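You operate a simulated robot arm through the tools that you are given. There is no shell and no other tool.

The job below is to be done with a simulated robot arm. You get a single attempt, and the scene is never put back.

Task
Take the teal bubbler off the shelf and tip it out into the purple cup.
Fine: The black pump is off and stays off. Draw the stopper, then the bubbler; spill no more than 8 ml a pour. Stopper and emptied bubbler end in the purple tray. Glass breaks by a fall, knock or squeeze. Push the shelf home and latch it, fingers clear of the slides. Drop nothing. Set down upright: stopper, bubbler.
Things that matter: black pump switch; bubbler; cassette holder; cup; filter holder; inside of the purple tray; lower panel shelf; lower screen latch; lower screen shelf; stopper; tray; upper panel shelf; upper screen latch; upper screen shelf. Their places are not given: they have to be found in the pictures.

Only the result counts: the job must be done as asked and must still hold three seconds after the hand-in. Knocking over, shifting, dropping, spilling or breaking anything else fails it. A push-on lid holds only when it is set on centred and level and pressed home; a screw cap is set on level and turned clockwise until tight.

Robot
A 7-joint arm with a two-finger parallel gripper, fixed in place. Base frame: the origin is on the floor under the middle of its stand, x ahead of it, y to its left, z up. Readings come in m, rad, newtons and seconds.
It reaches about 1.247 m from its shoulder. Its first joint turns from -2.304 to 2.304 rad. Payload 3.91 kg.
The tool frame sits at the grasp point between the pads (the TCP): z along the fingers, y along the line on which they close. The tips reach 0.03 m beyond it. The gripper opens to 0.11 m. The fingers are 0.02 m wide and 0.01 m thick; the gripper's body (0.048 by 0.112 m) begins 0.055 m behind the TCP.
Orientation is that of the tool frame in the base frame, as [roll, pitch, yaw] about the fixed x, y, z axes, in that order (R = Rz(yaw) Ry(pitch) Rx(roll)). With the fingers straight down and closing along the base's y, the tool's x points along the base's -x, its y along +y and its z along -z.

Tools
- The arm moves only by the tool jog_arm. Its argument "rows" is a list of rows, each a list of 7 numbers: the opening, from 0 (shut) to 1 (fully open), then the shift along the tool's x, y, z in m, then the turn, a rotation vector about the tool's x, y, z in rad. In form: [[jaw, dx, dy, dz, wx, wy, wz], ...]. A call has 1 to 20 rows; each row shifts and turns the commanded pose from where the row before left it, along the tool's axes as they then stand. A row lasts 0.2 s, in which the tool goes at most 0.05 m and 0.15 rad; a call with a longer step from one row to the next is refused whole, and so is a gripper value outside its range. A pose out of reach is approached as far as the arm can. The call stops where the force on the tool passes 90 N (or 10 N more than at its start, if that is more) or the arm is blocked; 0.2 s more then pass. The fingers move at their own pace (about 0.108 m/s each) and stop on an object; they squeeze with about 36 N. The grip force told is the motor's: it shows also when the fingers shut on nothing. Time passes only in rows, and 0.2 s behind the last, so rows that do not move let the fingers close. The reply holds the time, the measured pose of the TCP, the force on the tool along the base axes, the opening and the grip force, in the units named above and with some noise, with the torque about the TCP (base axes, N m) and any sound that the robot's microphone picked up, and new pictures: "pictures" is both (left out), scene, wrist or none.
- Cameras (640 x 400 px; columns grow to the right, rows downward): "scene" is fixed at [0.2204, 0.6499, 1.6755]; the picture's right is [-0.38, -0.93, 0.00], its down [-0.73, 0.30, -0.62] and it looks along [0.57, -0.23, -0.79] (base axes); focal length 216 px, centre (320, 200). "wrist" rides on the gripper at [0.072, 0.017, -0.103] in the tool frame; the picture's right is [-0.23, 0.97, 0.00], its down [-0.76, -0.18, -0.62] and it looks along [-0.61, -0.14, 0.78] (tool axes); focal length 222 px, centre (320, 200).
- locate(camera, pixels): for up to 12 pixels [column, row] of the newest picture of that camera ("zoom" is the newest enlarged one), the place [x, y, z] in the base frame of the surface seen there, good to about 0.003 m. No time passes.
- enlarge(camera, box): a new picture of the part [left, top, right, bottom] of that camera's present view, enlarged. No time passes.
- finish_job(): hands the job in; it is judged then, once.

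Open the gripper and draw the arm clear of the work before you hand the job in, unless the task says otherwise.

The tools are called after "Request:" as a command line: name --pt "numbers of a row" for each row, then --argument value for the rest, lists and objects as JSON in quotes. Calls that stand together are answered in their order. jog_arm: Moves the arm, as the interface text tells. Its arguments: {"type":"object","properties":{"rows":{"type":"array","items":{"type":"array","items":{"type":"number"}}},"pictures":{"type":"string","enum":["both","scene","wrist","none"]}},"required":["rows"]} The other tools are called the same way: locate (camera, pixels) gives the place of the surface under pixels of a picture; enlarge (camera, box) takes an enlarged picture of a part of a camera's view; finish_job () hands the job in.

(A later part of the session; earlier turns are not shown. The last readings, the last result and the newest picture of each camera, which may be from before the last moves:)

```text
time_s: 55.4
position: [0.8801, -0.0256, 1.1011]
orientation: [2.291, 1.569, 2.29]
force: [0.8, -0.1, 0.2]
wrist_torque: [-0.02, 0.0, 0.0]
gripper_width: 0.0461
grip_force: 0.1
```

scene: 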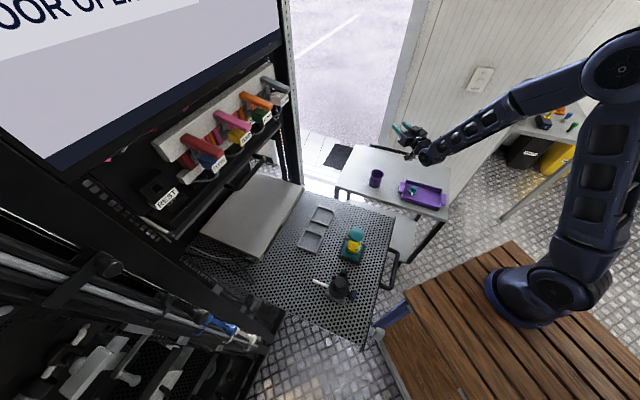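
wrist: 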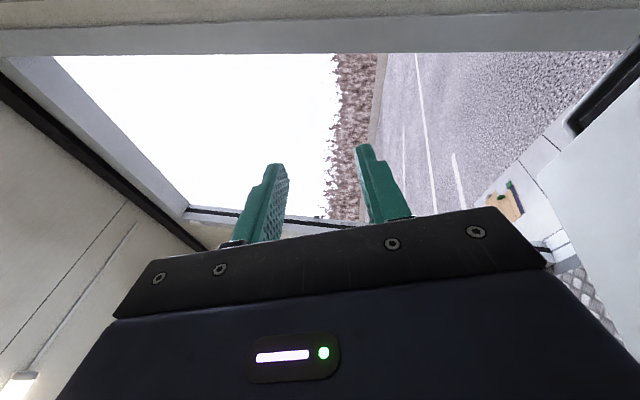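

Neutral again. I withdraw, raise to z 1.25, turn the heading to 45° with fingers 30° below horizontal, and come to in front of the bubbler.

Request:
jog_arm --pt "0.75 -0.0167 0 -0.0389 0 0 0" --pt "0.75 -0.0167 0 -0.0389 0 0 0" --pt "0.75 -0.0167 0 -0.0389 0 0 0" --pt "0.75 -0.0167 0 -0.0389 0 0 0" --pt "0.75 -0.0167 0 -0.0389 0 0 0" --pt "0.75 -0.0167 0 -0.0389 0 0 0" --pt "0.75 -0.0167 0 -0.0389 0 0 0" --pt "0.75 -0.0167 0 -0.0389 0 0 0" --pt "0.75 -0.0167 0 -0.0389 0 0 0" --pt "0.75 0 0 0 -0.1309 0 0" --pt "0.75 0 0 0 -0.1309 0 0" --pt "0.75 0 0 0 -0.1309 0 0" --pt "0.75 0 0 0 -0.1309 0 0" --pt "0.75 0 0 0 -0.1309 0 0" --pt "0.75 0 0 0 -0.1309 0 0" --pt "0.75 0 0 0 0 0.1309 0" --pt "0.75 0 0 0 0 0.1309 0" --pt "0.75 0 0 0 0 0.1309 0" --pt "0.75 0 0 0 0 0.1309 0" --pictures "scene"

```text
time_s: 59.4
position: [0.6203, -0.0034, 1.3112]
orientation: [3.141, 1.046, -2.358]
force: [-0.1, 0.3, -0.1]
wrist_torque: [0.02, 0.0, -0.03]
gripper_width: 0.0824
grip_force: 0.1
out of reach, approached as far as the arm can: row 5, 6, 7, 8, 9, 10
```

scene: 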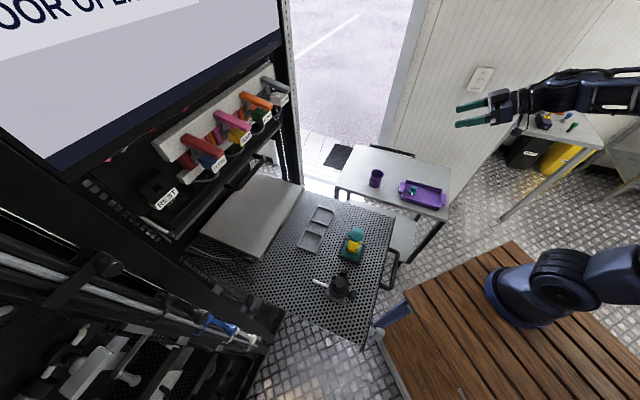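

The fold limit shifted the stand-by point to (0.620,-0.003,1.311), orientation correct. I go above the bubbler instead, (0.459,0.439,1.28), to descend around it vertically.

Request:
jog_arm --pt "0.75 -0.00659 0.03876 0.01705 0 0 0" --pt "0.75 -0.00659 0.03876 0.01705 0 0 0" --pt "0.75 -0.00659 0.03876 0.01705 0 0 0" --pt "0.75 -0.00659 0.03876 0.01705 0 0 0" --pt "0.75 -0.00659 0.03876 0.01705 0 0 0" --pt "0.75 -0.00659 0.03876 0.01705 0 0 0" --pt "0.75 -0.00659 0.03876 0.01705 0 0 0" --pt "0.75 -0.00659 0.03876 0.01705 0 0 0" --pt "0.75 -0.00659 0.03876 0.01705 0 0 0" --pt "0.75 -0.00659 0.03876 0.01705 0 0 0" --pt "0.75 -0.00659 0.03876 0.01705 0 0 0"

```text
time_s: 61.8
position: [0.4627, 0.4427, 1.2798]
orientation: [3.138, 1.045, -2.364]
force: [0.5, -1.6, 0.7]
wrist_torque: [0.02, 0.03, 0.05]
gripper_width: 0.0827
grip_force: 0.0
```

scene: 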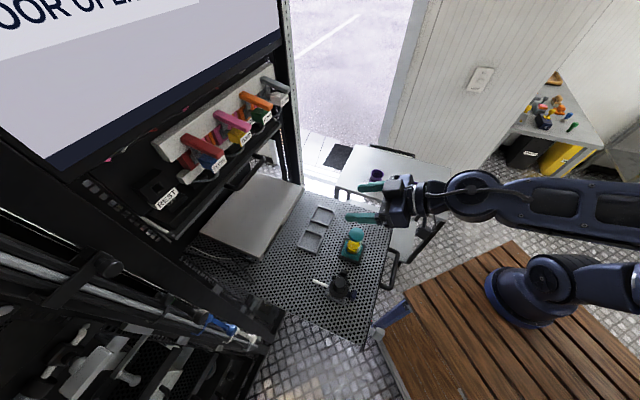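
wrist: 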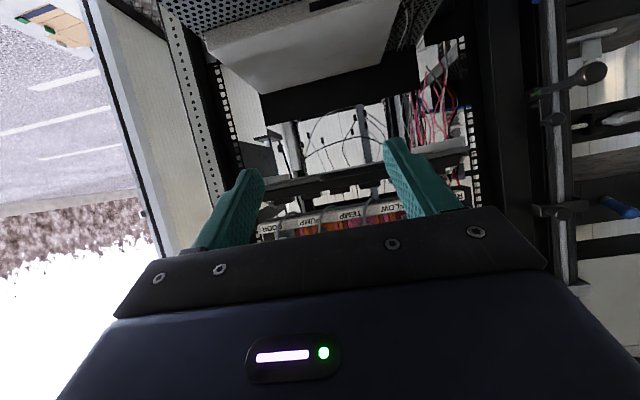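

The TCP is over the bubbler and aligned laterally. I descend 0.11 m first and check the wrist picture.

Request:
jog_arm --pt "0.75 0.0253 0 0.0112 0 0 0" --pt "0.75 0.0238 0 0.01375 0 0 0" --pt "0.75 0.0238 0 0.01375 0 0 0" --pt "0.75 0.0238 0 0.01375 0 0 0"

Request:
enlarge --camera "scene" --box '[320, 180, 420, 280]'

Request:
enlarge --camera "wrist" --box '[200, 0, 440, 220]'

```text
time_s: 62.8
position: [0.4606, 0.4383, 1.171]
orientation: [-3.141, 1.046, -2.356]
force: [0.1, 0.5, 1.0]
wrist_torque: [0.0, 0.01, 0.0]
gripper_width: 0.0825
grip_force: 0.0
```

scene: 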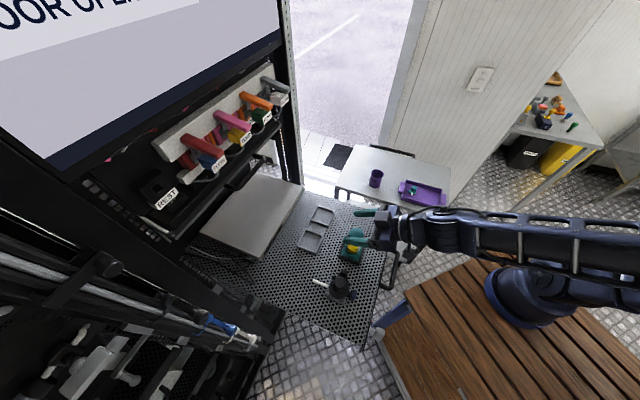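
wrist: 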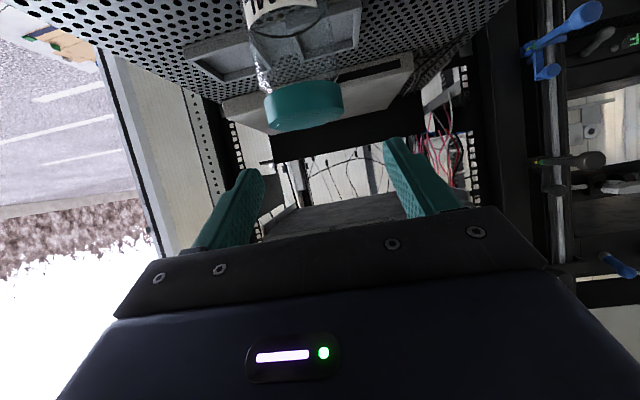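

```text
4.00 times, centred on (370, 230) of scene
```

zoom: 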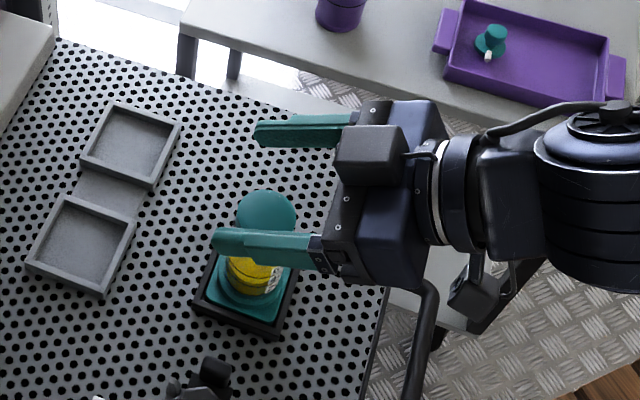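

```text
1.82 times, centred on (320, 110) of wrist
```

zoom: 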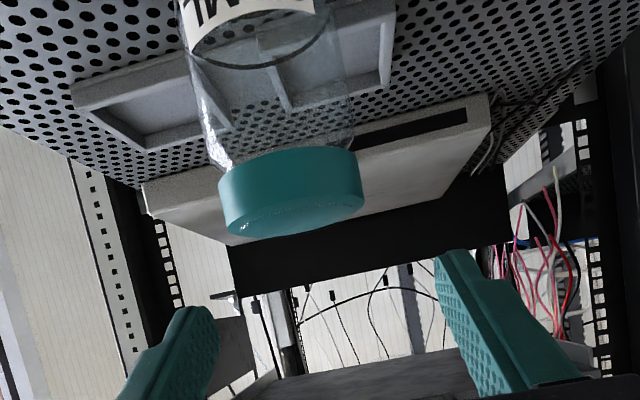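

The hand carries a black box on its upper side at zoom (370,150) that could near the bubbler's collar. I locate its faces relative to the TCP.

Request:
enlarge --camera "scene" --box '[345, 190, 405, 260]'

Request:
locate --camera "scene" --pixels '[[375, 213], [382, 218], [376, 221], [370, 218], [387, 212], [372, 230], [388, 235], [375, 240], [358, 230], [365, 242], [372, 243], [379, 206]]'

```text
5.71 times, centred on (375, 225) of scene
```

zoom: 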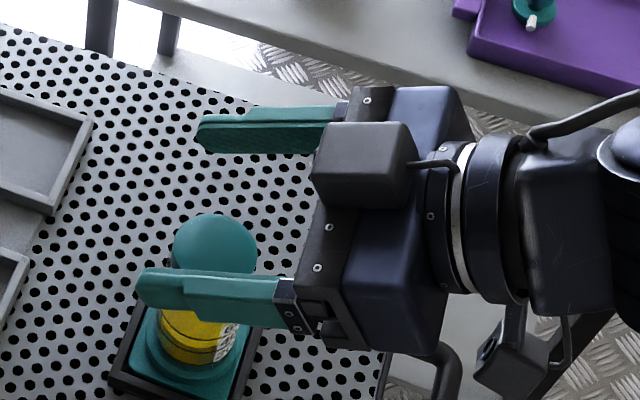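

```text
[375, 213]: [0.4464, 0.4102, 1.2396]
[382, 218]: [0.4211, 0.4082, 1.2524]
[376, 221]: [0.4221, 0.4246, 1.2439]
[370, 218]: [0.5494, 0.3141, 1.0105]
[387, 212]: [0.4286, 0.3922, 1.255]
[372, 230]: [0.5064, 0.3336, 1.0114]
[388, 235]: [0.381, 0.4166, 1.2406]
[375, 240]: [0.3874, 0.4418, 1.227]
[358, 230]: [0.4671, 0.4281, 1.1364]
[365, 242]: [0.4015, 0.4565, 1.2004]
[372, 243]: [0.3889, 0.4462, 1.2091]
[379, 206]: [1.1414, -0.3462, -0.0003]
```

The box's front is ~57 mm behind the TCP, so I'll grip with the glass 10 mm ahead of the TCP to keep clear. I descend to z 1.07 while shifting back 9 mm.

Request:
jog_arm --pt "0.75 0.0045 0.0017 -0.0078 0 0 0" --pt "0.75 0.0219 0 0.0126 0 0 0" --pt "0.75 0.0219 0 0.0126 0 0 0" --pt "0.75 0.0219 0 0.0126 0 0 0" --pt "0.75 0.0219 0 0.0126 0 0 0" --pt "0.75 0 0 0 0 0 0"

Request:
enlarge --camera "scene" --box '[320, 200, 420, 300]'

Request:
enlarge --camera "wrist" --box '[200, 0, 440, 220]'

```text
time_s: 64.2
position: [0.4509, 0.4337, 1.0689]
orientation: [-3.141, 1.047, -2.36]
force: [-0.4, 0.6, 0.9]
wrist_torque: [0.01, 0.04, -0.01]
gripper_width: 0.0827
grip_force: 0.1
```

scene: 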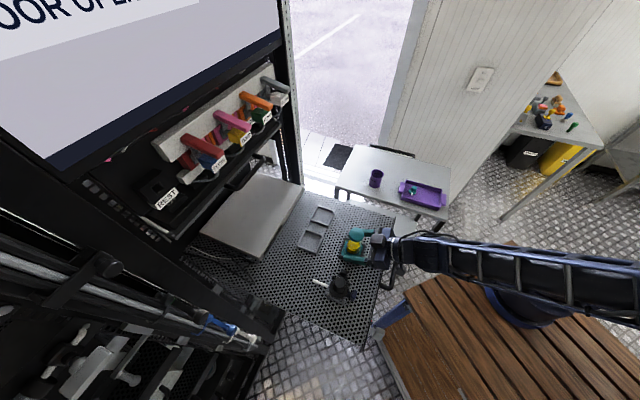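
wrist: 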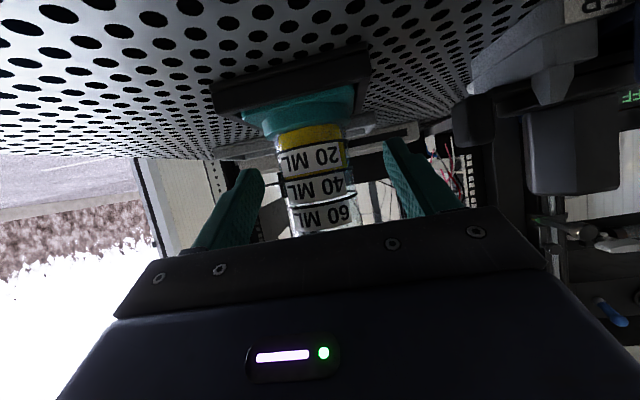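

```text
4.00 times, centred on (370, 250) of scene
```

zoom: 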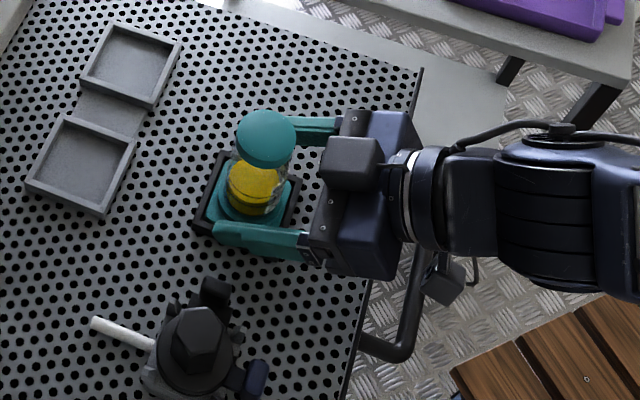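

```text
1.82 times, centred on (320, 110) of wrist
```

zoom: 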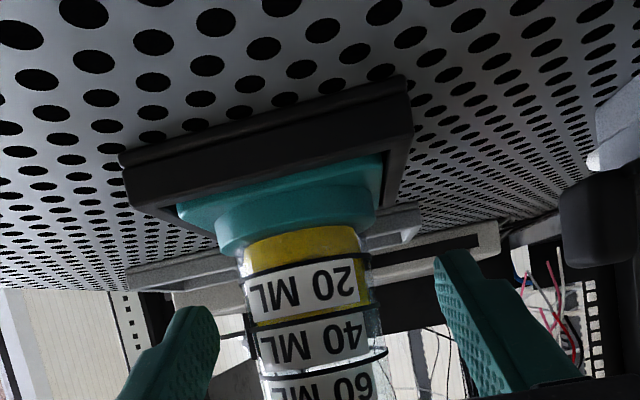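

The fingers straddle the glass with the collar clear of the box. I close in small stages, watching width and force.

Request:
jog_arm --pt "0.5 0 0 0 0 0 0" --pt "0.42 0 0 0 0 0 0" --pt "0.4 0 0 0 0 0 0" --pt "0.4 0 0 0 0 0 0" --pictures "none"

Request:
jog_arm --pt "0.38 0 0 0 0 0 0" --pt "0.38 0 0 0 0 0 0" --pictures "none"

Request:
jog_arm --pt "0.365 0 0 0 0 0 0" --pt "0.365 0 0 0 0 0 0" --pictures "none"

```text
time_s: 65.2
position: [0.4509, 0.4321, 1.0687]
orientation: [3.142, 1.047, -2.36]
force: [4.8, -4.9, -1.2]
wrist_torque: [-0.09, -0.02, -0.12]
gripper_width: 0.0477
grip_force: 3.5
```

```text
time_s: 65.8
position: [0.4507, 0.4321, 1.0686]
orientation: [3.139, 1.045, -2.36]
force: [8.1, -7.4, -0.7]
wrist_torque: [-0.14, -0.11, -0.08]
gripper_width: 0.0472
grip_force: 5.5
```

```text
time_s: 66.4
position: [0.4516, 0.4312, 1.0694]
orientation: [3.14, 1.046, -2.359]
force: [9.7, -10.4, -0.4]
wrist_torque: [-0.19, -0.13, -0.19]
gripper_width: 0.0474
grip_force: 6.4
```

The side force shows only the right finger touching: the glass sits ~4 mm to the right. I open a little, shift the hand 4 mm in −y of the tool, and close again.

Request:
jog_arm --pt "0.48 0 0 0 0 0 0" --pt "0.48 0 -0.004 0 0 0 0" --pt "0.42 0 0 0 0 0 0" --pt "0.4 0 0 0 0 0 0" --pt "0.4 0 0 0 0 0 0" --pictures "none"

Request:
jog_arm --pt "0.38 0 0 0 0 0 0" --pt "0.38 0 0 0 0 0 0" --pictures "none"

```text
time_s: 67.6
position: [0.453, 0.4304, 1.0692]
orientation: [3.141, 1.047, -2.358]
force: [-7.1, 7.9, -0.3]
wrist_torque: [0.09, 0.11, 0.13]
gripper_width: 0.0489
grip_force: 5.2
```

```text
time_s: 68.2
position: [0.4537, 0.4296, 1.0693]
orientation: [3.142, 1.045, -2.358]
force: [-10.9, 9.6, -0.6]
wrist_torque: [0.11, 0.16, 0.15]
gripper_width: 0.0484
grip_force: 7.2
```

Now the left finger touches alone; the glass is ~45 mm wide, centred at half the shift. I move back 1.7 mm and close again.

Request:
jog_arm --pt "0.46 0 0 0 0 0 0" --pt "0.46 0 0.0017 0 0 0 0" --pt "0.42 0 0 0 0 0 0" --pt "0.4 0 0 0 0 0 0" --pt "0.4 0 0 0 0 0 0" --pictures "none"

```text
time_s: 69.4
position: [0.4522, 0.4324, 1.0694]
orientation: [-3.141, 1.046, -2.36]
force: [-2.4, 2.7, 0.5]
wrist_torque: [0.04, -0.01, 0.03]
gripper_width: 0.0456
grip_force: 2.0
```

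Nearly centred (3.6 N residual to the left). I nudge 0.6 mm left and tighten a bit.

Request:
jog_arm --pt "0.4 0 0.0006 0 0 0 0" --pt "0.39 0 0 0 0 0 0" --pt "0.39 0 0 0 0 0 0" --pictures "none"

Request:
jog_arm --pt "0.38 0 0 0 0 0 0" --pt "0.38 0 0 0 0 0 0" --pt "0.38 0 0 0 0 0 0" --pictures "none"

```text
time_s: 70.2
position: [0.4531, 0.4317, 1.069]
orientation: [3.141, 1.046, -2.36]
force: [-0.1, 3.6, 0.0]
wrist_torque: [0.13, 0.09, 0.03]
gripper_width: 0.0447
grip_force: 36.3
```

```text
time_s: 71.0
position: [0.4516, 0.4322, 1.0698]
orientation: [-3.142, 1.045, -2.36]
force: [1.6, 0.7, 0.8]
wrist_torque: [-0.22, -0.26, -0.05]
gripper_width: 0.0447
grip_force: 36.0
```

Both fingers hold the glass at 36 N, width 0.0447, with no crack sound. I check the picture, then lift slowly.

Request:
jog_arm --pt "0.38 -0.00433 0 -0.0025 0 0 0" --pt "0.38 -0.00433 0 -0.0025 0 0 0" --pt "0.38 -0.00866 0 -0.005 0 0 0" --pt "0.38 -0.00866 0 -0.005 0 0 0"

Request:
enlarge --camera "wrist" --box '[200, 0, 440, 220]'

Request:
enlarge --camera "scene" --box '[320, 200, 420, 300]'

```text
time_s: 72.0
position: [0.4512, 0.4318, 1.0997]
orientation: [-3.141, 1.045, -2.359]
force: [-2.3, 1.3, -1.2]
wrist_torque: [0.16, 0.14, 0.04]
gripper_width: 0.0444
grip_force: 35.8
```

scene: 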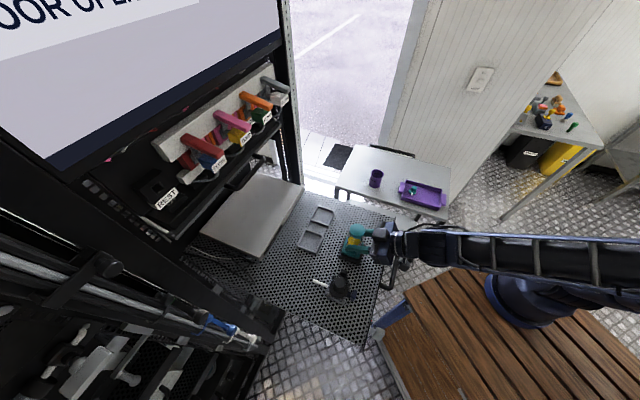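
wrist: 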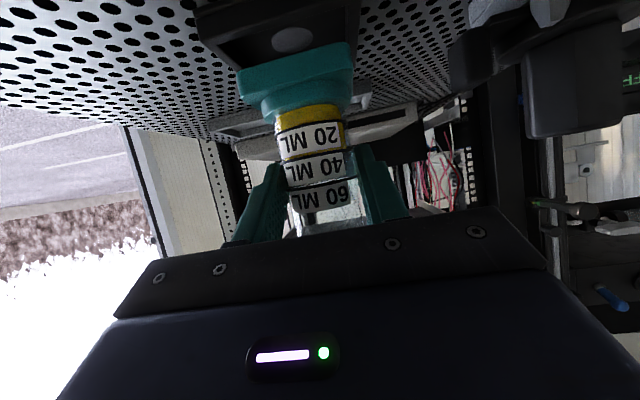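

```text
1.82 times, centred on (320, 110) of wrist
```

zoom: 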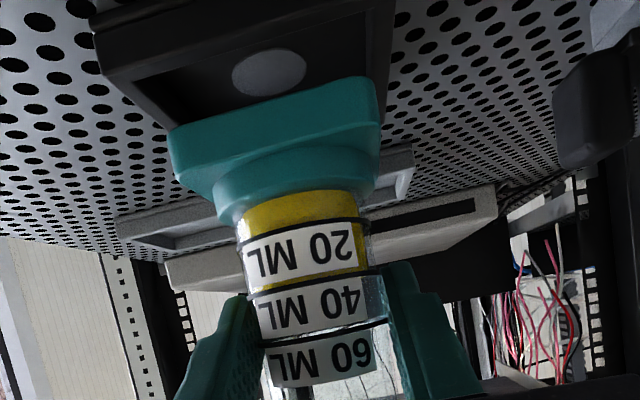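

```text
4.00 times, centred on (370, 250) of scene
```

zoom: 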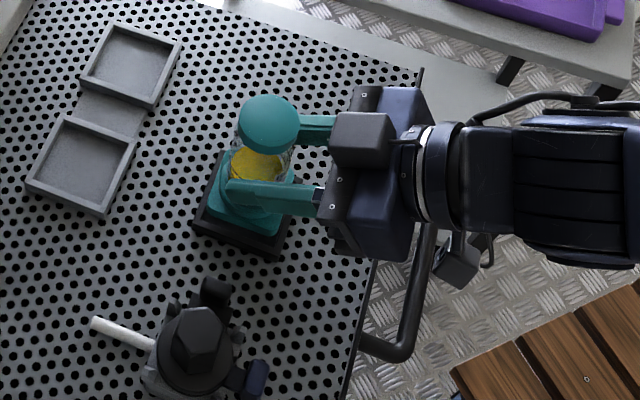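

The bubbler is free of its holder and held upright. I lift it to z≈1.2 and look before carrying.

Request:
jog_arm --pt "0.38 -0.00866 0 -0.005 0 0 0" --pt "0.38 -0.0173 0 -0.01 0 0 0" --pt "0.38 -0.0217 0 -0.0125 0 0 0" --pt "0.38 -0.0217 0 -0.0125 0 0 0" --pt "0.38 -0.0173 0 -0.01 0 0 0" --pt "0.38 -0.00866 0 -0.005 0 0 0"

Request:
enlarge --camera "scene" --box '[320, 160, 420, 260]'

```text
time_s: 73.4
position: [0.4519, 0.432, 1.2096]
orientation: [-3.141, 1.045, -2.36]
force: [-1.2, -0.2, -1.4]
wrist_torque: [0.13, 0.16, 0.09]
gripper_width: 0.0444
grip_force: 35.8
```

scene: 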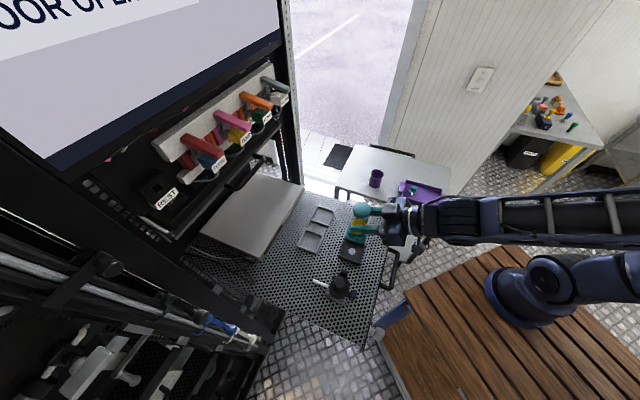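
wrist: 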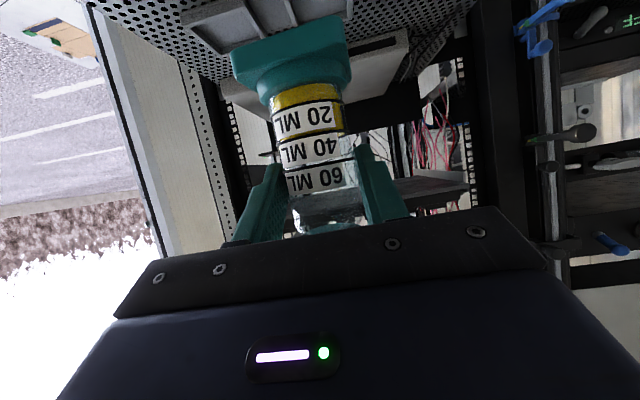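

```text
4.00 times, centred on (370, 210) of scene
```

zoom: 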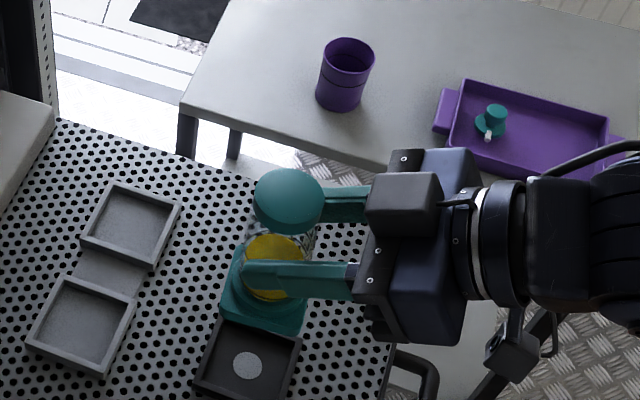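

The holder is empty and the bubbler is secure. I carry it, upright, smoothly toward the cup table to about (0.75,-0.03).

Request:
jog_arm --pt "0.38 0.00107 -0.0102 -0.00186 0 0 0" --pt "0.38 0.00215 -0.0204 -0.00372 0 0 0" --pt "0.38 0.00358 -0.03399 -0.0062 0 0 0" --pt "0.38 0.00358 -0.03399 -0.0062 0 0 0" --pt "0.38 0.00358 -0.03399 -0.0062 0 0 0" --pt "0.38 0.00358 -0.03399 -0.0062 0 0 0" --pt "0.38 0.00358 -0.03399 -0.0062 0 0 0" --pt "0.38 0.00358 -0.03399 -0.0062 0 0 0" --pt "0.38 0.00358 -0.03399 -0.0062 0 0 0" --pt "0.38 0.00358 -0.03399 -0.0062 0 0 0" --pt "0.38 0.00358 -0.03399 -0.0062 0 0 0" --pt "0.38 0.00358 -0.03399 -0.0062 0 0 0" --pt "0.38 0.00358 -0.03399 -0.0062 0 0 0" --pt "0.38 0.00358 -0.03399 -0.0062 0 0 0" --pt "0.38 0.00358 -0.03399 -0.0062 0 0 0" --pt "0.38 0.00358 -0.03399 -0.0062 0 0 0" --pt "0.38 0.00215 -0.0204 -0.00372 0 0 0" --pt "0.38 0.00107 -0.0102 -0.00186 0 0 0" --pictures "scene"

```text
time_s: 77.2
position: [0.7496, -0.0279, 1.2084]
orientation: [3.141, 1.046, -2.358]
force: [-0.3, 0.7, -1.2]
wrist_torque: [-0.03, 0.0, 0.0]
gripper_width: 0.0445
grip_force: 35.3
```

scene: 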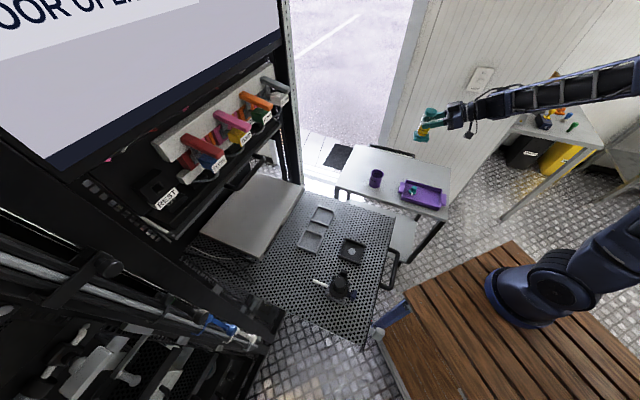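

Upright and steady. I turn the heading to +x and move forward above the cup side, then level the fingers.

Request:
jog_arm --pt "0.38 0 0 0 0.0971 0 0.0561" --pt "0.38 0 0 0 0.0971 0 0.0561" --pt "0.38 0 0 0 0.0971 0 0.0561" --pt "0.38 0 0 0 0.0971 0 0.0561" --pt "0.38 0 0 0 0.0971 0 0.0561" --pt "0.38 0 0 0 0.0971 0 0.0561" --pt "0.38 0 0 0 0.0971 0 0.0561" --pt "0.38 0.0005 0 0.0134 0 0 0" --pt "0.38 0.0009 0 0.0269 0 0 0" --pt "0.38 0.0009 0 0.0269 0 0 0" --pt "0.38 0.0009 0 0.0269 0 0 0" --pt "0.38 0.0009 0 0.0269 0 0 0" --pt "0.38 0.0009 0 0.0269 0 0 0" --pt "0.38 0.0009 0 0.0269 0 0 0" --pt "0.38 0.0005 0 0.0134 0 0 0" --pictures "scene"

```text
time_s: 80.4
position: [0.9097, -0.03, 1.1095]
orientation: [-3.139, 1.047, 3.142]
force: [0.1, -0.2, -1.6]
wrist_torque: [0.02, 0.04, -0.04]
gripper_width: 0.0441
grip_force: 35.6
```

scene: 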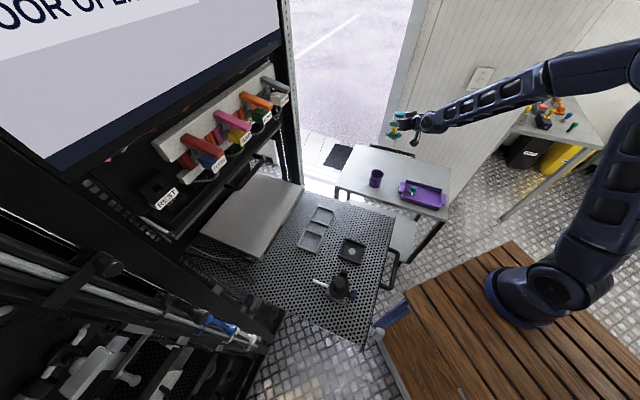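

Now I level the fingers (bubbler leans back 30°, no spill) and pre-roll 50° at this height.

Request:
jog_arm --pt "0.38 0 0 0 0 -0.06 0" --pt "0.38 0 0 0 0 -0.1 0" --pt "0.38 0 0 0 0 -0.1 0" --pt "0.38 0 0 0 0 -0.1 0" --pt "0.38 0 0 0 0 -0.1 0" --pt "0.38 0 0 0 0 -0.0636 0" --pt "0.38 0 0 0 0 0 -0.06" --pt "0.38 0 0 0 0 0 -0.1" --pt "0.38 0 0 0 0 0 -0.1" --pt "0.38 0 0 0 0 0 -0.1" --pt "0.38 0 0 0 0 0 -0.1" --pt "0.38 0 0 0 0 0 -0.1" --pt "0.38 0 0 0 0 0 -0.1" --pt "0.38 0 0 0 0 0 -0.1" --pt "0.38 0 0 0 0 0 -0.0727" --pt "0.38 0 0 0 0 0 -0.04"

Request:
enlarge --camera "scene" --box '[350, 90, 450, 210]'

```text
time_s: 83.8
position: [0.9114, -0.0307, 1.1079]
orientation: [-1.572, 0.699, -1.574]
force: [0.1, 0.0, -1.3]
wrist_torque: [-0.01, 0.05, -0.03]
gripper_width: 0.0439
grip_force: 36.3
```

scene: 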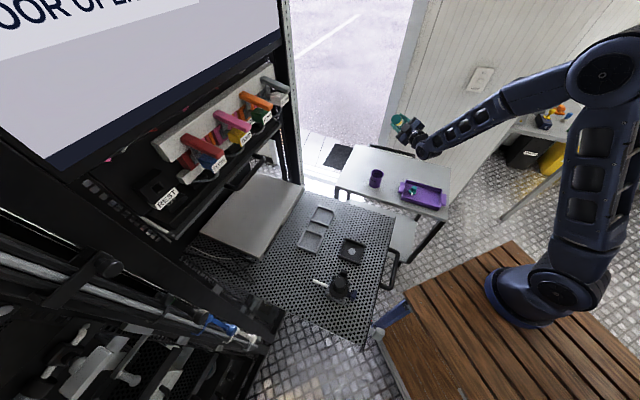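
wrist: 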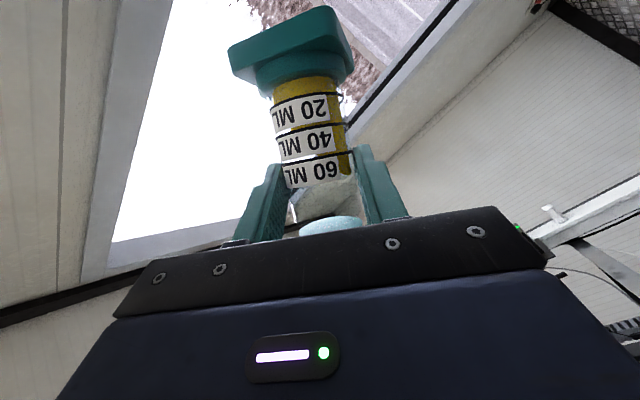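

```text
3.33 times, centred on (400, 150) of scene
```

zoom: 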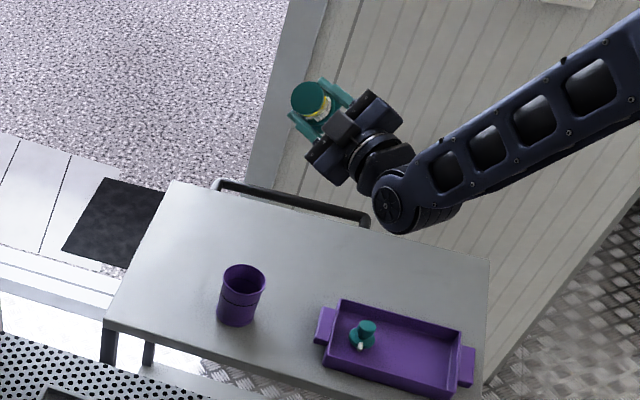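

I verify the mouth's true position against my model: predicted collar-top centre (0.890,0.016,1.147).

Request:
locate --camera "zoom" --pixels '[[308, 97], [300, 90], [315, 104], [308, 86], [296, 100], [240, 282], [225, 285], [260, 275]]'

Request:
enlarge --camera "scene" --box '[380, 100, 420, 140]'

```text
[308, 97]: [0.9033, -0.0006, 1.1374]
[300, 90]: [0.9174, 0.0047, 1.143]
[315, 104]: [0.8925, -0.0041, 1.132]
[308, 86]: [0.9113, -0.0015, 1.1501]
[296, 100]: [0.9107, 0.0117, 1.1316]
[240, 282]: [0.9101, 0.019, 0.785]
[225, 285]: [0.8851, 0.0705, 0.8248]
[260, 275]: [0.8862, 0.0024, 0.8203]
```

```text
10.00 times, centred on (400, 120) of scene
```

zoom: 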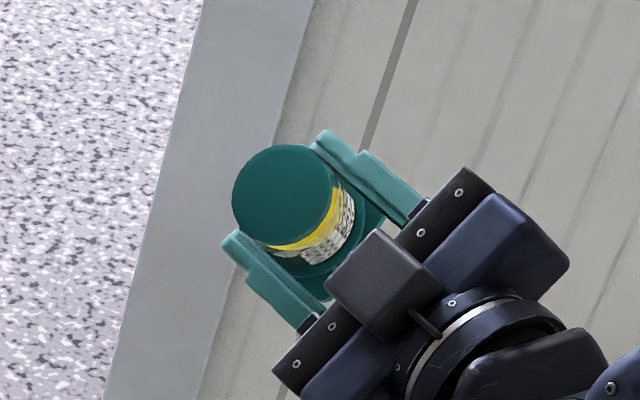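

The mouth is ~40 mm from the TCP instead of 63 mm: the glass slipped down in the grip by ~2 cm, mostly during the lift. I hold still briefly to see whether it is still creeping.

Request:
jog_arm --pt "0.38 0 0 0 0 0 0" --pt "0.38 0 0 0 0 0 0" --pt "0.38 0 0 0 0 0 0"

Request:
enlarge --camera "wrist" --box '[220, 0, 420, 250]'

Request:
enlarge --camera "scene" --box '[380, 100, 420, 140]'

```text
time_s: 84.6
position: [0.9101, -0.0309, 1.1089]
orientation: [-1.573, 0.696, -1.574]
force: [0.7, 0.6, -2.1]
wrist_torque: [0.02, 0.07, 0.02]
gripper_width: 0.044
grip_force: 35.6
```

scene: 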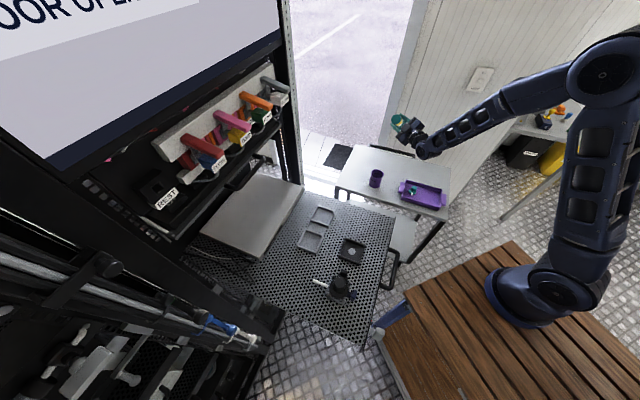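
wrist: 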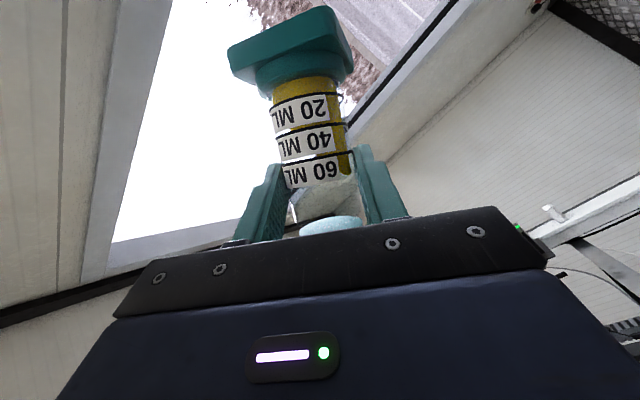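

```text
1.60 times, centred on (320, 125) of wrist
```

zoom: 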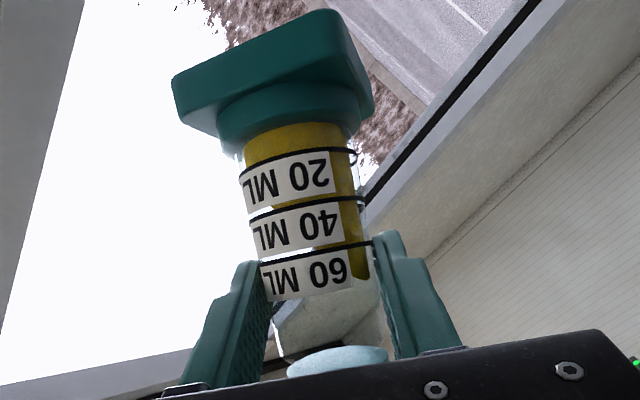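

```text
10.00 times, centred on (400, 120) of scene
```

zoom: 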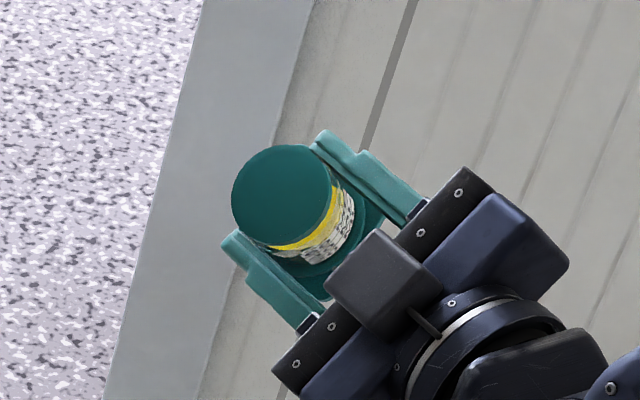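

It is not creeping now. I measure the collar's rim and centre again from this zoom to fix the pour geometry.

Request:
locate --camera "zoom" --pixels '[[285, 193], [245, 190], [325, 195], [285, 155], [280, 235], [258, 165], [312, 225]]'

```text
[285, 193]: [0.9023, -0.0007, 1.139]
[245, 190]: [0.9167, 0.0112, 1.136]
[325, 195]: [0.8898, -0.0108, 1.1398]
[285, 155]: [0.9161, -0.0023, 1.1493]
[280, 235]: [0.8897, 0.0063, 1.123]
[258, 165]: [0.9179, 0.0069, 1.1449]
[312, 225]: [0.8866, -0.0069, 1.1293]
```

Mouth centre in the tool frame is (-0.043,0,-0.008). I lower to the start pose beside and above the cup: lip about 70 mm above the rim, still at 50° roll (no pouring yet).

Request:
jog_arm --pt "0.38 0.0071 0.0099 -0.0004 0 0 0" --pt "0.38 0.0141 0.0198 -0.0008 0 0 0" --pt "0.38 0.0141 0.0198 -0.0008 0 0 0" --pt "0.38 0.0141 0.0198 -0.0008 0 0 0" --pt "0.38 0.0141 0.0198 -0.0008 0 0 0" --pt "0.38 0.0141 0.0198 -0.0008 0 0 0" --pt "0.38 0.0141 0.0198 -0.0008 0 0 0" --pt "0.38 0.0141 0.0198 -0.0008 0 0 0" --pt "0.38 0.0141 0.0198 -0.0008 0 0 0" --pt "0.38 0.0071 0.0099 -0.0004 0 0 0"

Request:
enlarge --camera "scene" --box '[350, 140, 410, 200]'

```text
time_s: 86.8
position: [0.9025, -0.0124, 0.8912]
orientation: [-1.573, 0.697, -1.572]
force: [0.4, 0.9, -1.6]
wrist_torque: [0.01, 0.02, 0.01]
gripper_width: 0.0436
grip_force: 35.9
```

scene: 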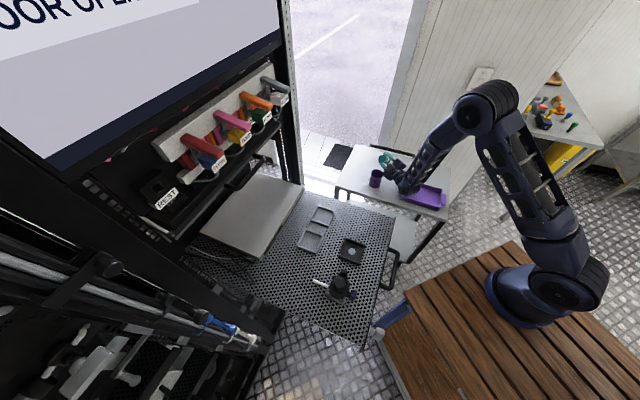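
wrist: 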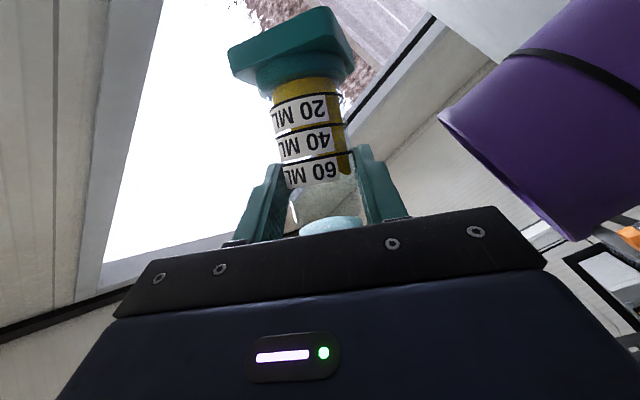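

```text
6.67 times, centred on (380, 170) of scene
```

zoom: 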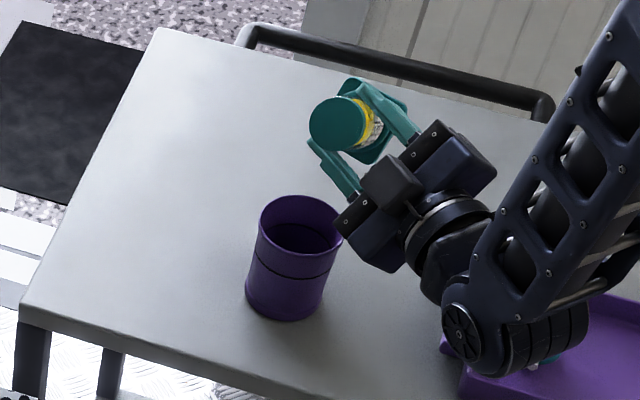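

The wrist housing at zoom (480,330) is over the tray; I check its height relative to the stopper and the gripper's relation to the cup.

Request:
locate --camera "zoom" --pixels '[[462, 330], [480, 365], [550, 340], [520, 310], [440, 250], [375, 260], [335, 235], [338, 122], [555, 358], [300, 205], [340, 215], [350, 225]]'

Request:
enlarge --camera "scene" --box '[385, 170, 445, 220]'

```text
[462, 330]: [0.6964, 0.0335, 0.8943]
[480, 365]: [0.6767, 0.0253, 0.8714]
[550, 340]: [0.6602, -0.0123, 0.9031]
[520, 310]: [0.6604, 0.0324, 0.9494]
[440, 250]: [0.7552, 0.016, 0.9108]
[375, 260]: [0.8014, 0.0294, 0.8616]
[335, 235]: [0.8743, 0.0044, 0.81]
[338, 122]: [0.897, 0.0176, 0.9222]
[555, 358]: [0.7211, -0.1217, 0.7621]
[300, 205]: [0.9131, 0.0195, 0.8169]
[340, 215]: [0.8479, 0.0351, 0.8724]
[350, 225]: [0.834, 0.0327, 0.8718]
```

```text
8.00 times, centred on (415, 195) of scene
```

zoom: 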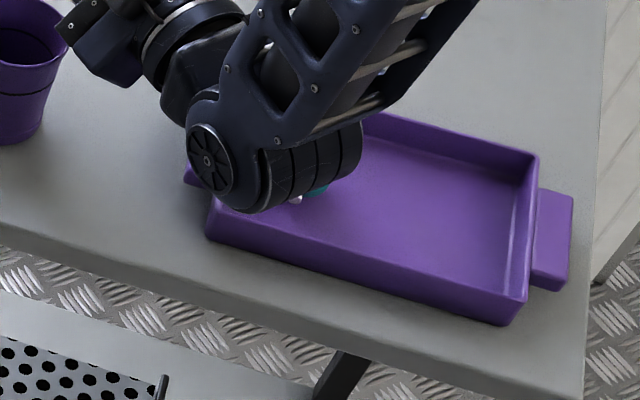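

Clear: the wrist housing's underside is ~4 cm above the stopper, and the mouth is where predicted. I start the pour slowly: roll 50°→75° keeping the lip over the cup.

Request:
jog_arm --pt "0.38 0.0032 0.0021 -0.00095 0 0 -0.0873" --pt "0.38 0.003 0.0023 -0.00095 0 0 -0.0873" --pt "0.38 0.0012 0.0014 -0.0007 0 0 -0.0698" --pt "0.38 0.0011 0.0015 -0.0007 0 0 -0.0698" --pt "0.38 0.0001 0.0007 -0.00055 0 0 -0.0611" --pt "0.38 0.0001 0.0007 -0.00055 0 0 -0.0611"

Request:
enlarge --camera "scene" --box '[350, 150, 410, 200]'

Request:
enlarge --camera "wrist" --box '[220, 0, 640, 250]'

```text
time_s: 88.2
position: [0.9007, -0.0157, 0.878]
orientation: [-1.572, 0.26, -1.573]
force: [-0.7, 1.0, -1.4]
wrist_torque: [0.0, 0.04, 0.0]
gripper_width: 0.0436
grip_force: 35.8
```

scene: 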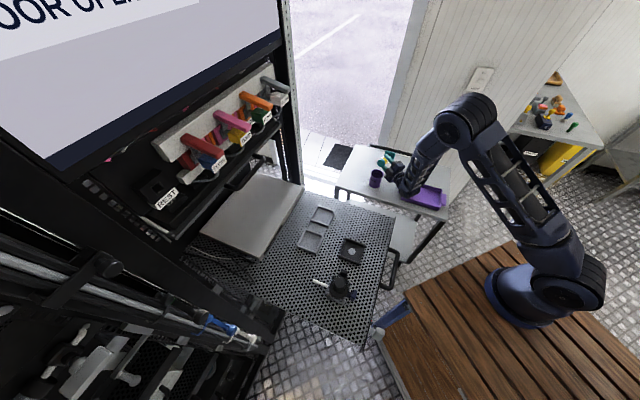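
wrist: 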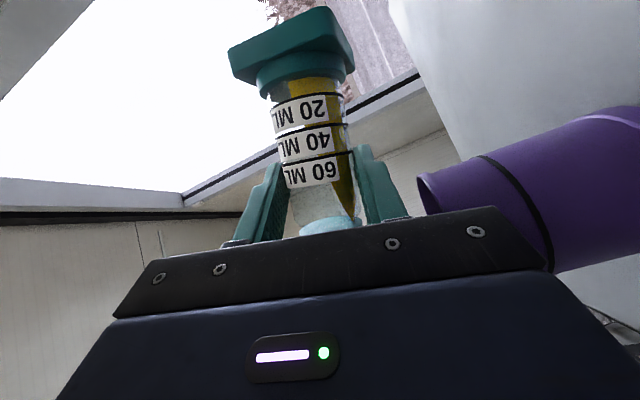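

```text
8.00 times, centred on (380, 175) of scene
```

zoom: 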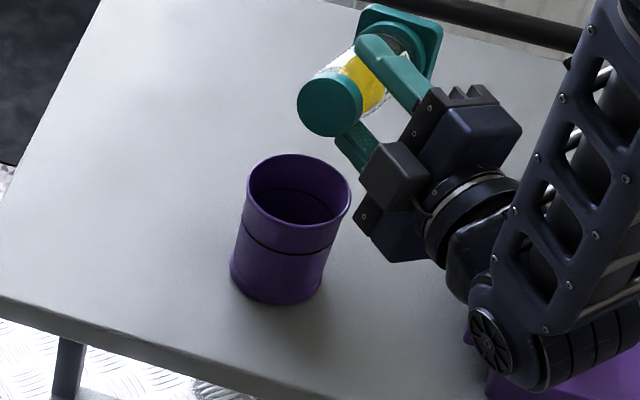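

```text
1.52 times, centred on (430, 125) of wrist
```

zoom: 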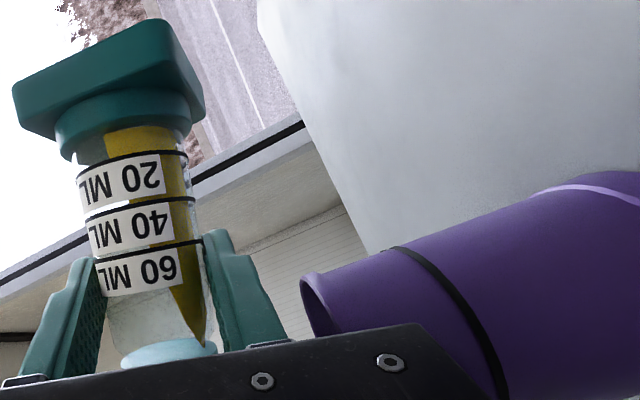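

The liquid tongue nears the mouth. I verify the lip's place relative to the cup before tilting on.

Request:
locate --camera "scene" --pixels '[[381.2, 163.1], [381, 166.5], [378, 163], [384.5, 163], [381, 159.5], [371, 176], [384, 177], [377, 170.5]]'

```text
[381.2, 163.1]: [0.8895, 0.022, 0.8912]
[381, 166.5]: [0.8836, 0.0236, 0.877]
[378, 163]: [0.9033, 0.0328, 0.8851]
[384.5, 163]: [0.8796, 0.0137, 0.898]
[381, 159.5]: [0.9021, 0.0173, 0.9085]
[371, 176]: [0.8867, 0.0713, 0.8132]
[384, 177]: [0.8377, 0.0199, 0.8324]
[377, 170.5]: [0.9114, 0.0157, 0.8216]
```

The lip is ~10 mm short of the cup's centre on the pouring side, about 40 mm above the rim: good. I continue the roll to 90° slowly with a short pause.

Request:
jog_arm --pt "0.38 -0.0002 0.0013 -0.0005 0 0 -0.0611" --pt "0.38 -0.0002 0.0013 -0.0005 0 0 -0.0611" --pt "0.38 -0.0006 0.0003 -0.0004 0 0 -0.0465" --pt "0.38 -0.0006 0.0003 -0.0004 0 0 -0.0465" --pt "0.38 -0.0006 0.0003 -0.0004 0 0 -0.0465"

Request:
enlarge --camera "scene" --box '[350, 150, 410, 200]'

Request:
enlarge --camera "wrist" --box '[220, 0, 640, 250]'

```text
time_s: 89.4
position: [0.896, -0.0124, 0.8755]
orientation: [-1.573, -0.003, -1.573]
force: [-0.4, 0.2, -1.2]
wrist_torque: [-0.01, 0.04, -0.02]
gripper_width: 0.0438
grip_force: 35.6
```

scene: 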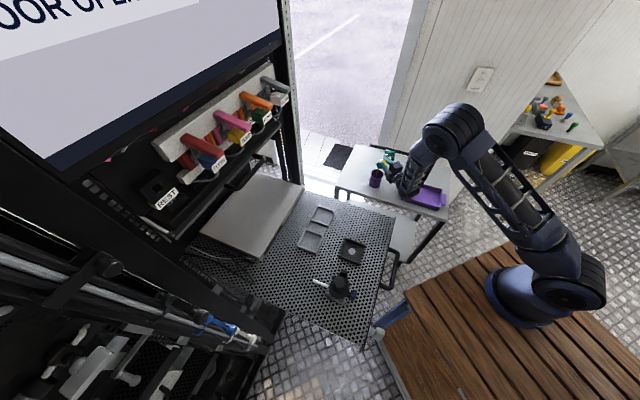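
wrist: 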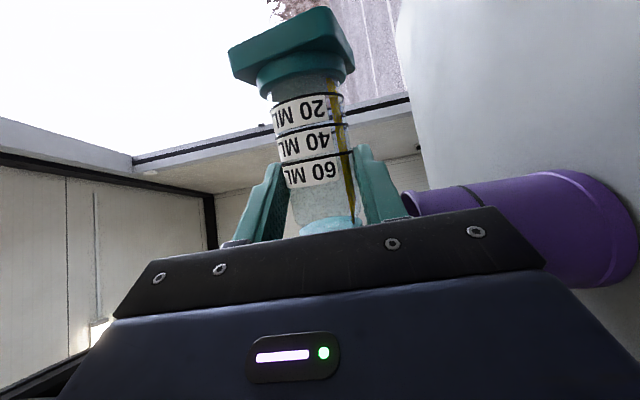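

```text
8.00 times, centred on (380, 175) of scene
```

zoom: 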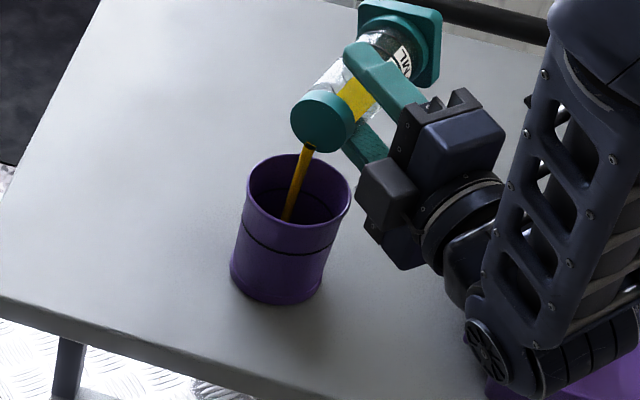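

```text
1.52 times, centred on (430, 125) of wrist
```

zoom: 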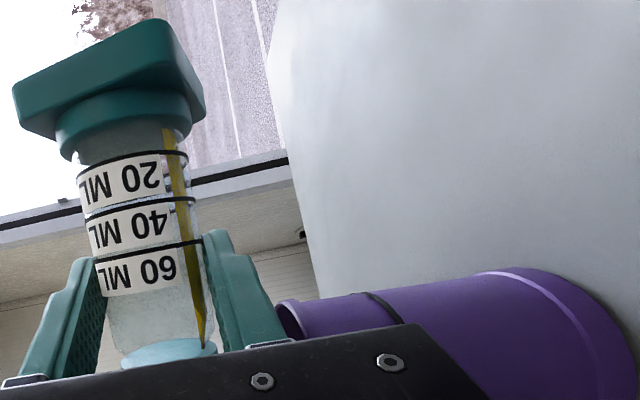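

The stream falls cleanly into the cup and the bubbler is draining. I continue slowly to 110° and pause.

Request:
jog_arm --pt "0.38 0 0 0 0 0 0" --pt "0.38 -0.0008 -0.0011 -0.0004 0 0 -0.0436" --pt "0.38 -0.0008 -0.0011 -0.0004 0 0 -0.0436" --pt "0.38 -0.0008 -0.0011 -0.0004 0 0 -0.0436" --pt "0.38 -0.0008 -0.0011 -0.0004 0 0 -0.0436" --pt "0.38 -0.001 -0.0025 -0.0005 0 0 -0.0582" --pt "0.38 -0.001 -0.0025 -0.0005 0 0 -0.0582" --pt "0.38 -0.001 -0.0025 -0.0005 0 0 -0.0582" --pt "0.38 0 0 0 0 0 0"

Request:
enlarge --camera "scene" --box '[350, 150, 410, 200]'

Request:
enlarge --camera "wrist" --box '[220, 0, 640, 250]'

```text
time_s: 91.4
position: [0.8943, -0.0043, 0.8865]
orientation: [-1.573, -0.351, -1.57]
force: [-0.1, 0.3, -0.7]
wrist_torque: [0.0, 0.03, -0.01]
gripper_width: 0.0437
grip_force: 36.1
```

scene: 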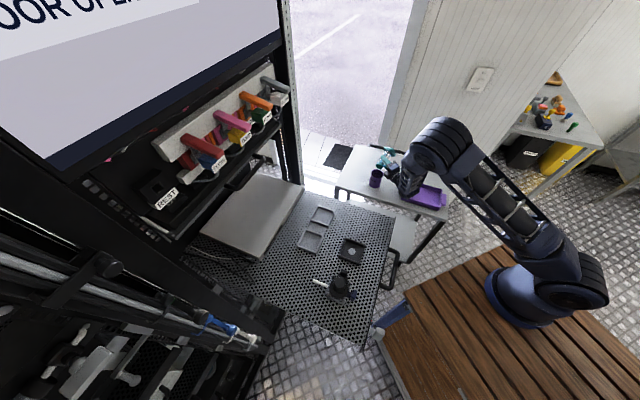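
wrist: 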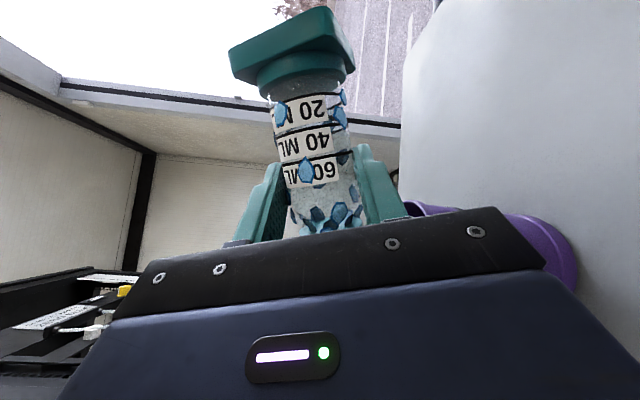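

```text
8.00 times, centred on (380, 175) of scene
```

zoom: 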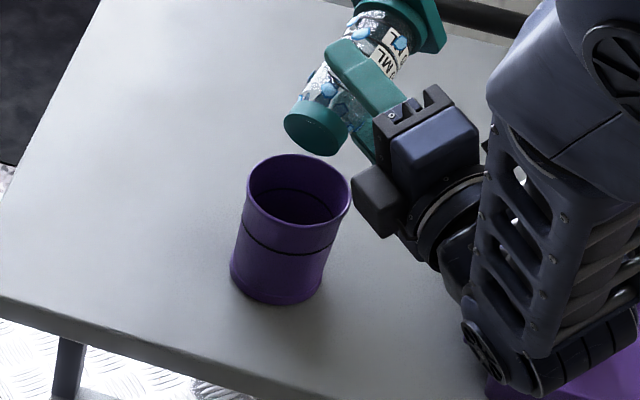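

```text
1.52 times, centred on (430, 125) of wrist
```

zoom: 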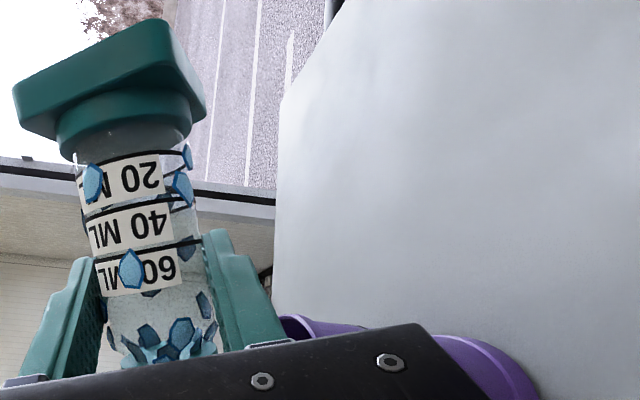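

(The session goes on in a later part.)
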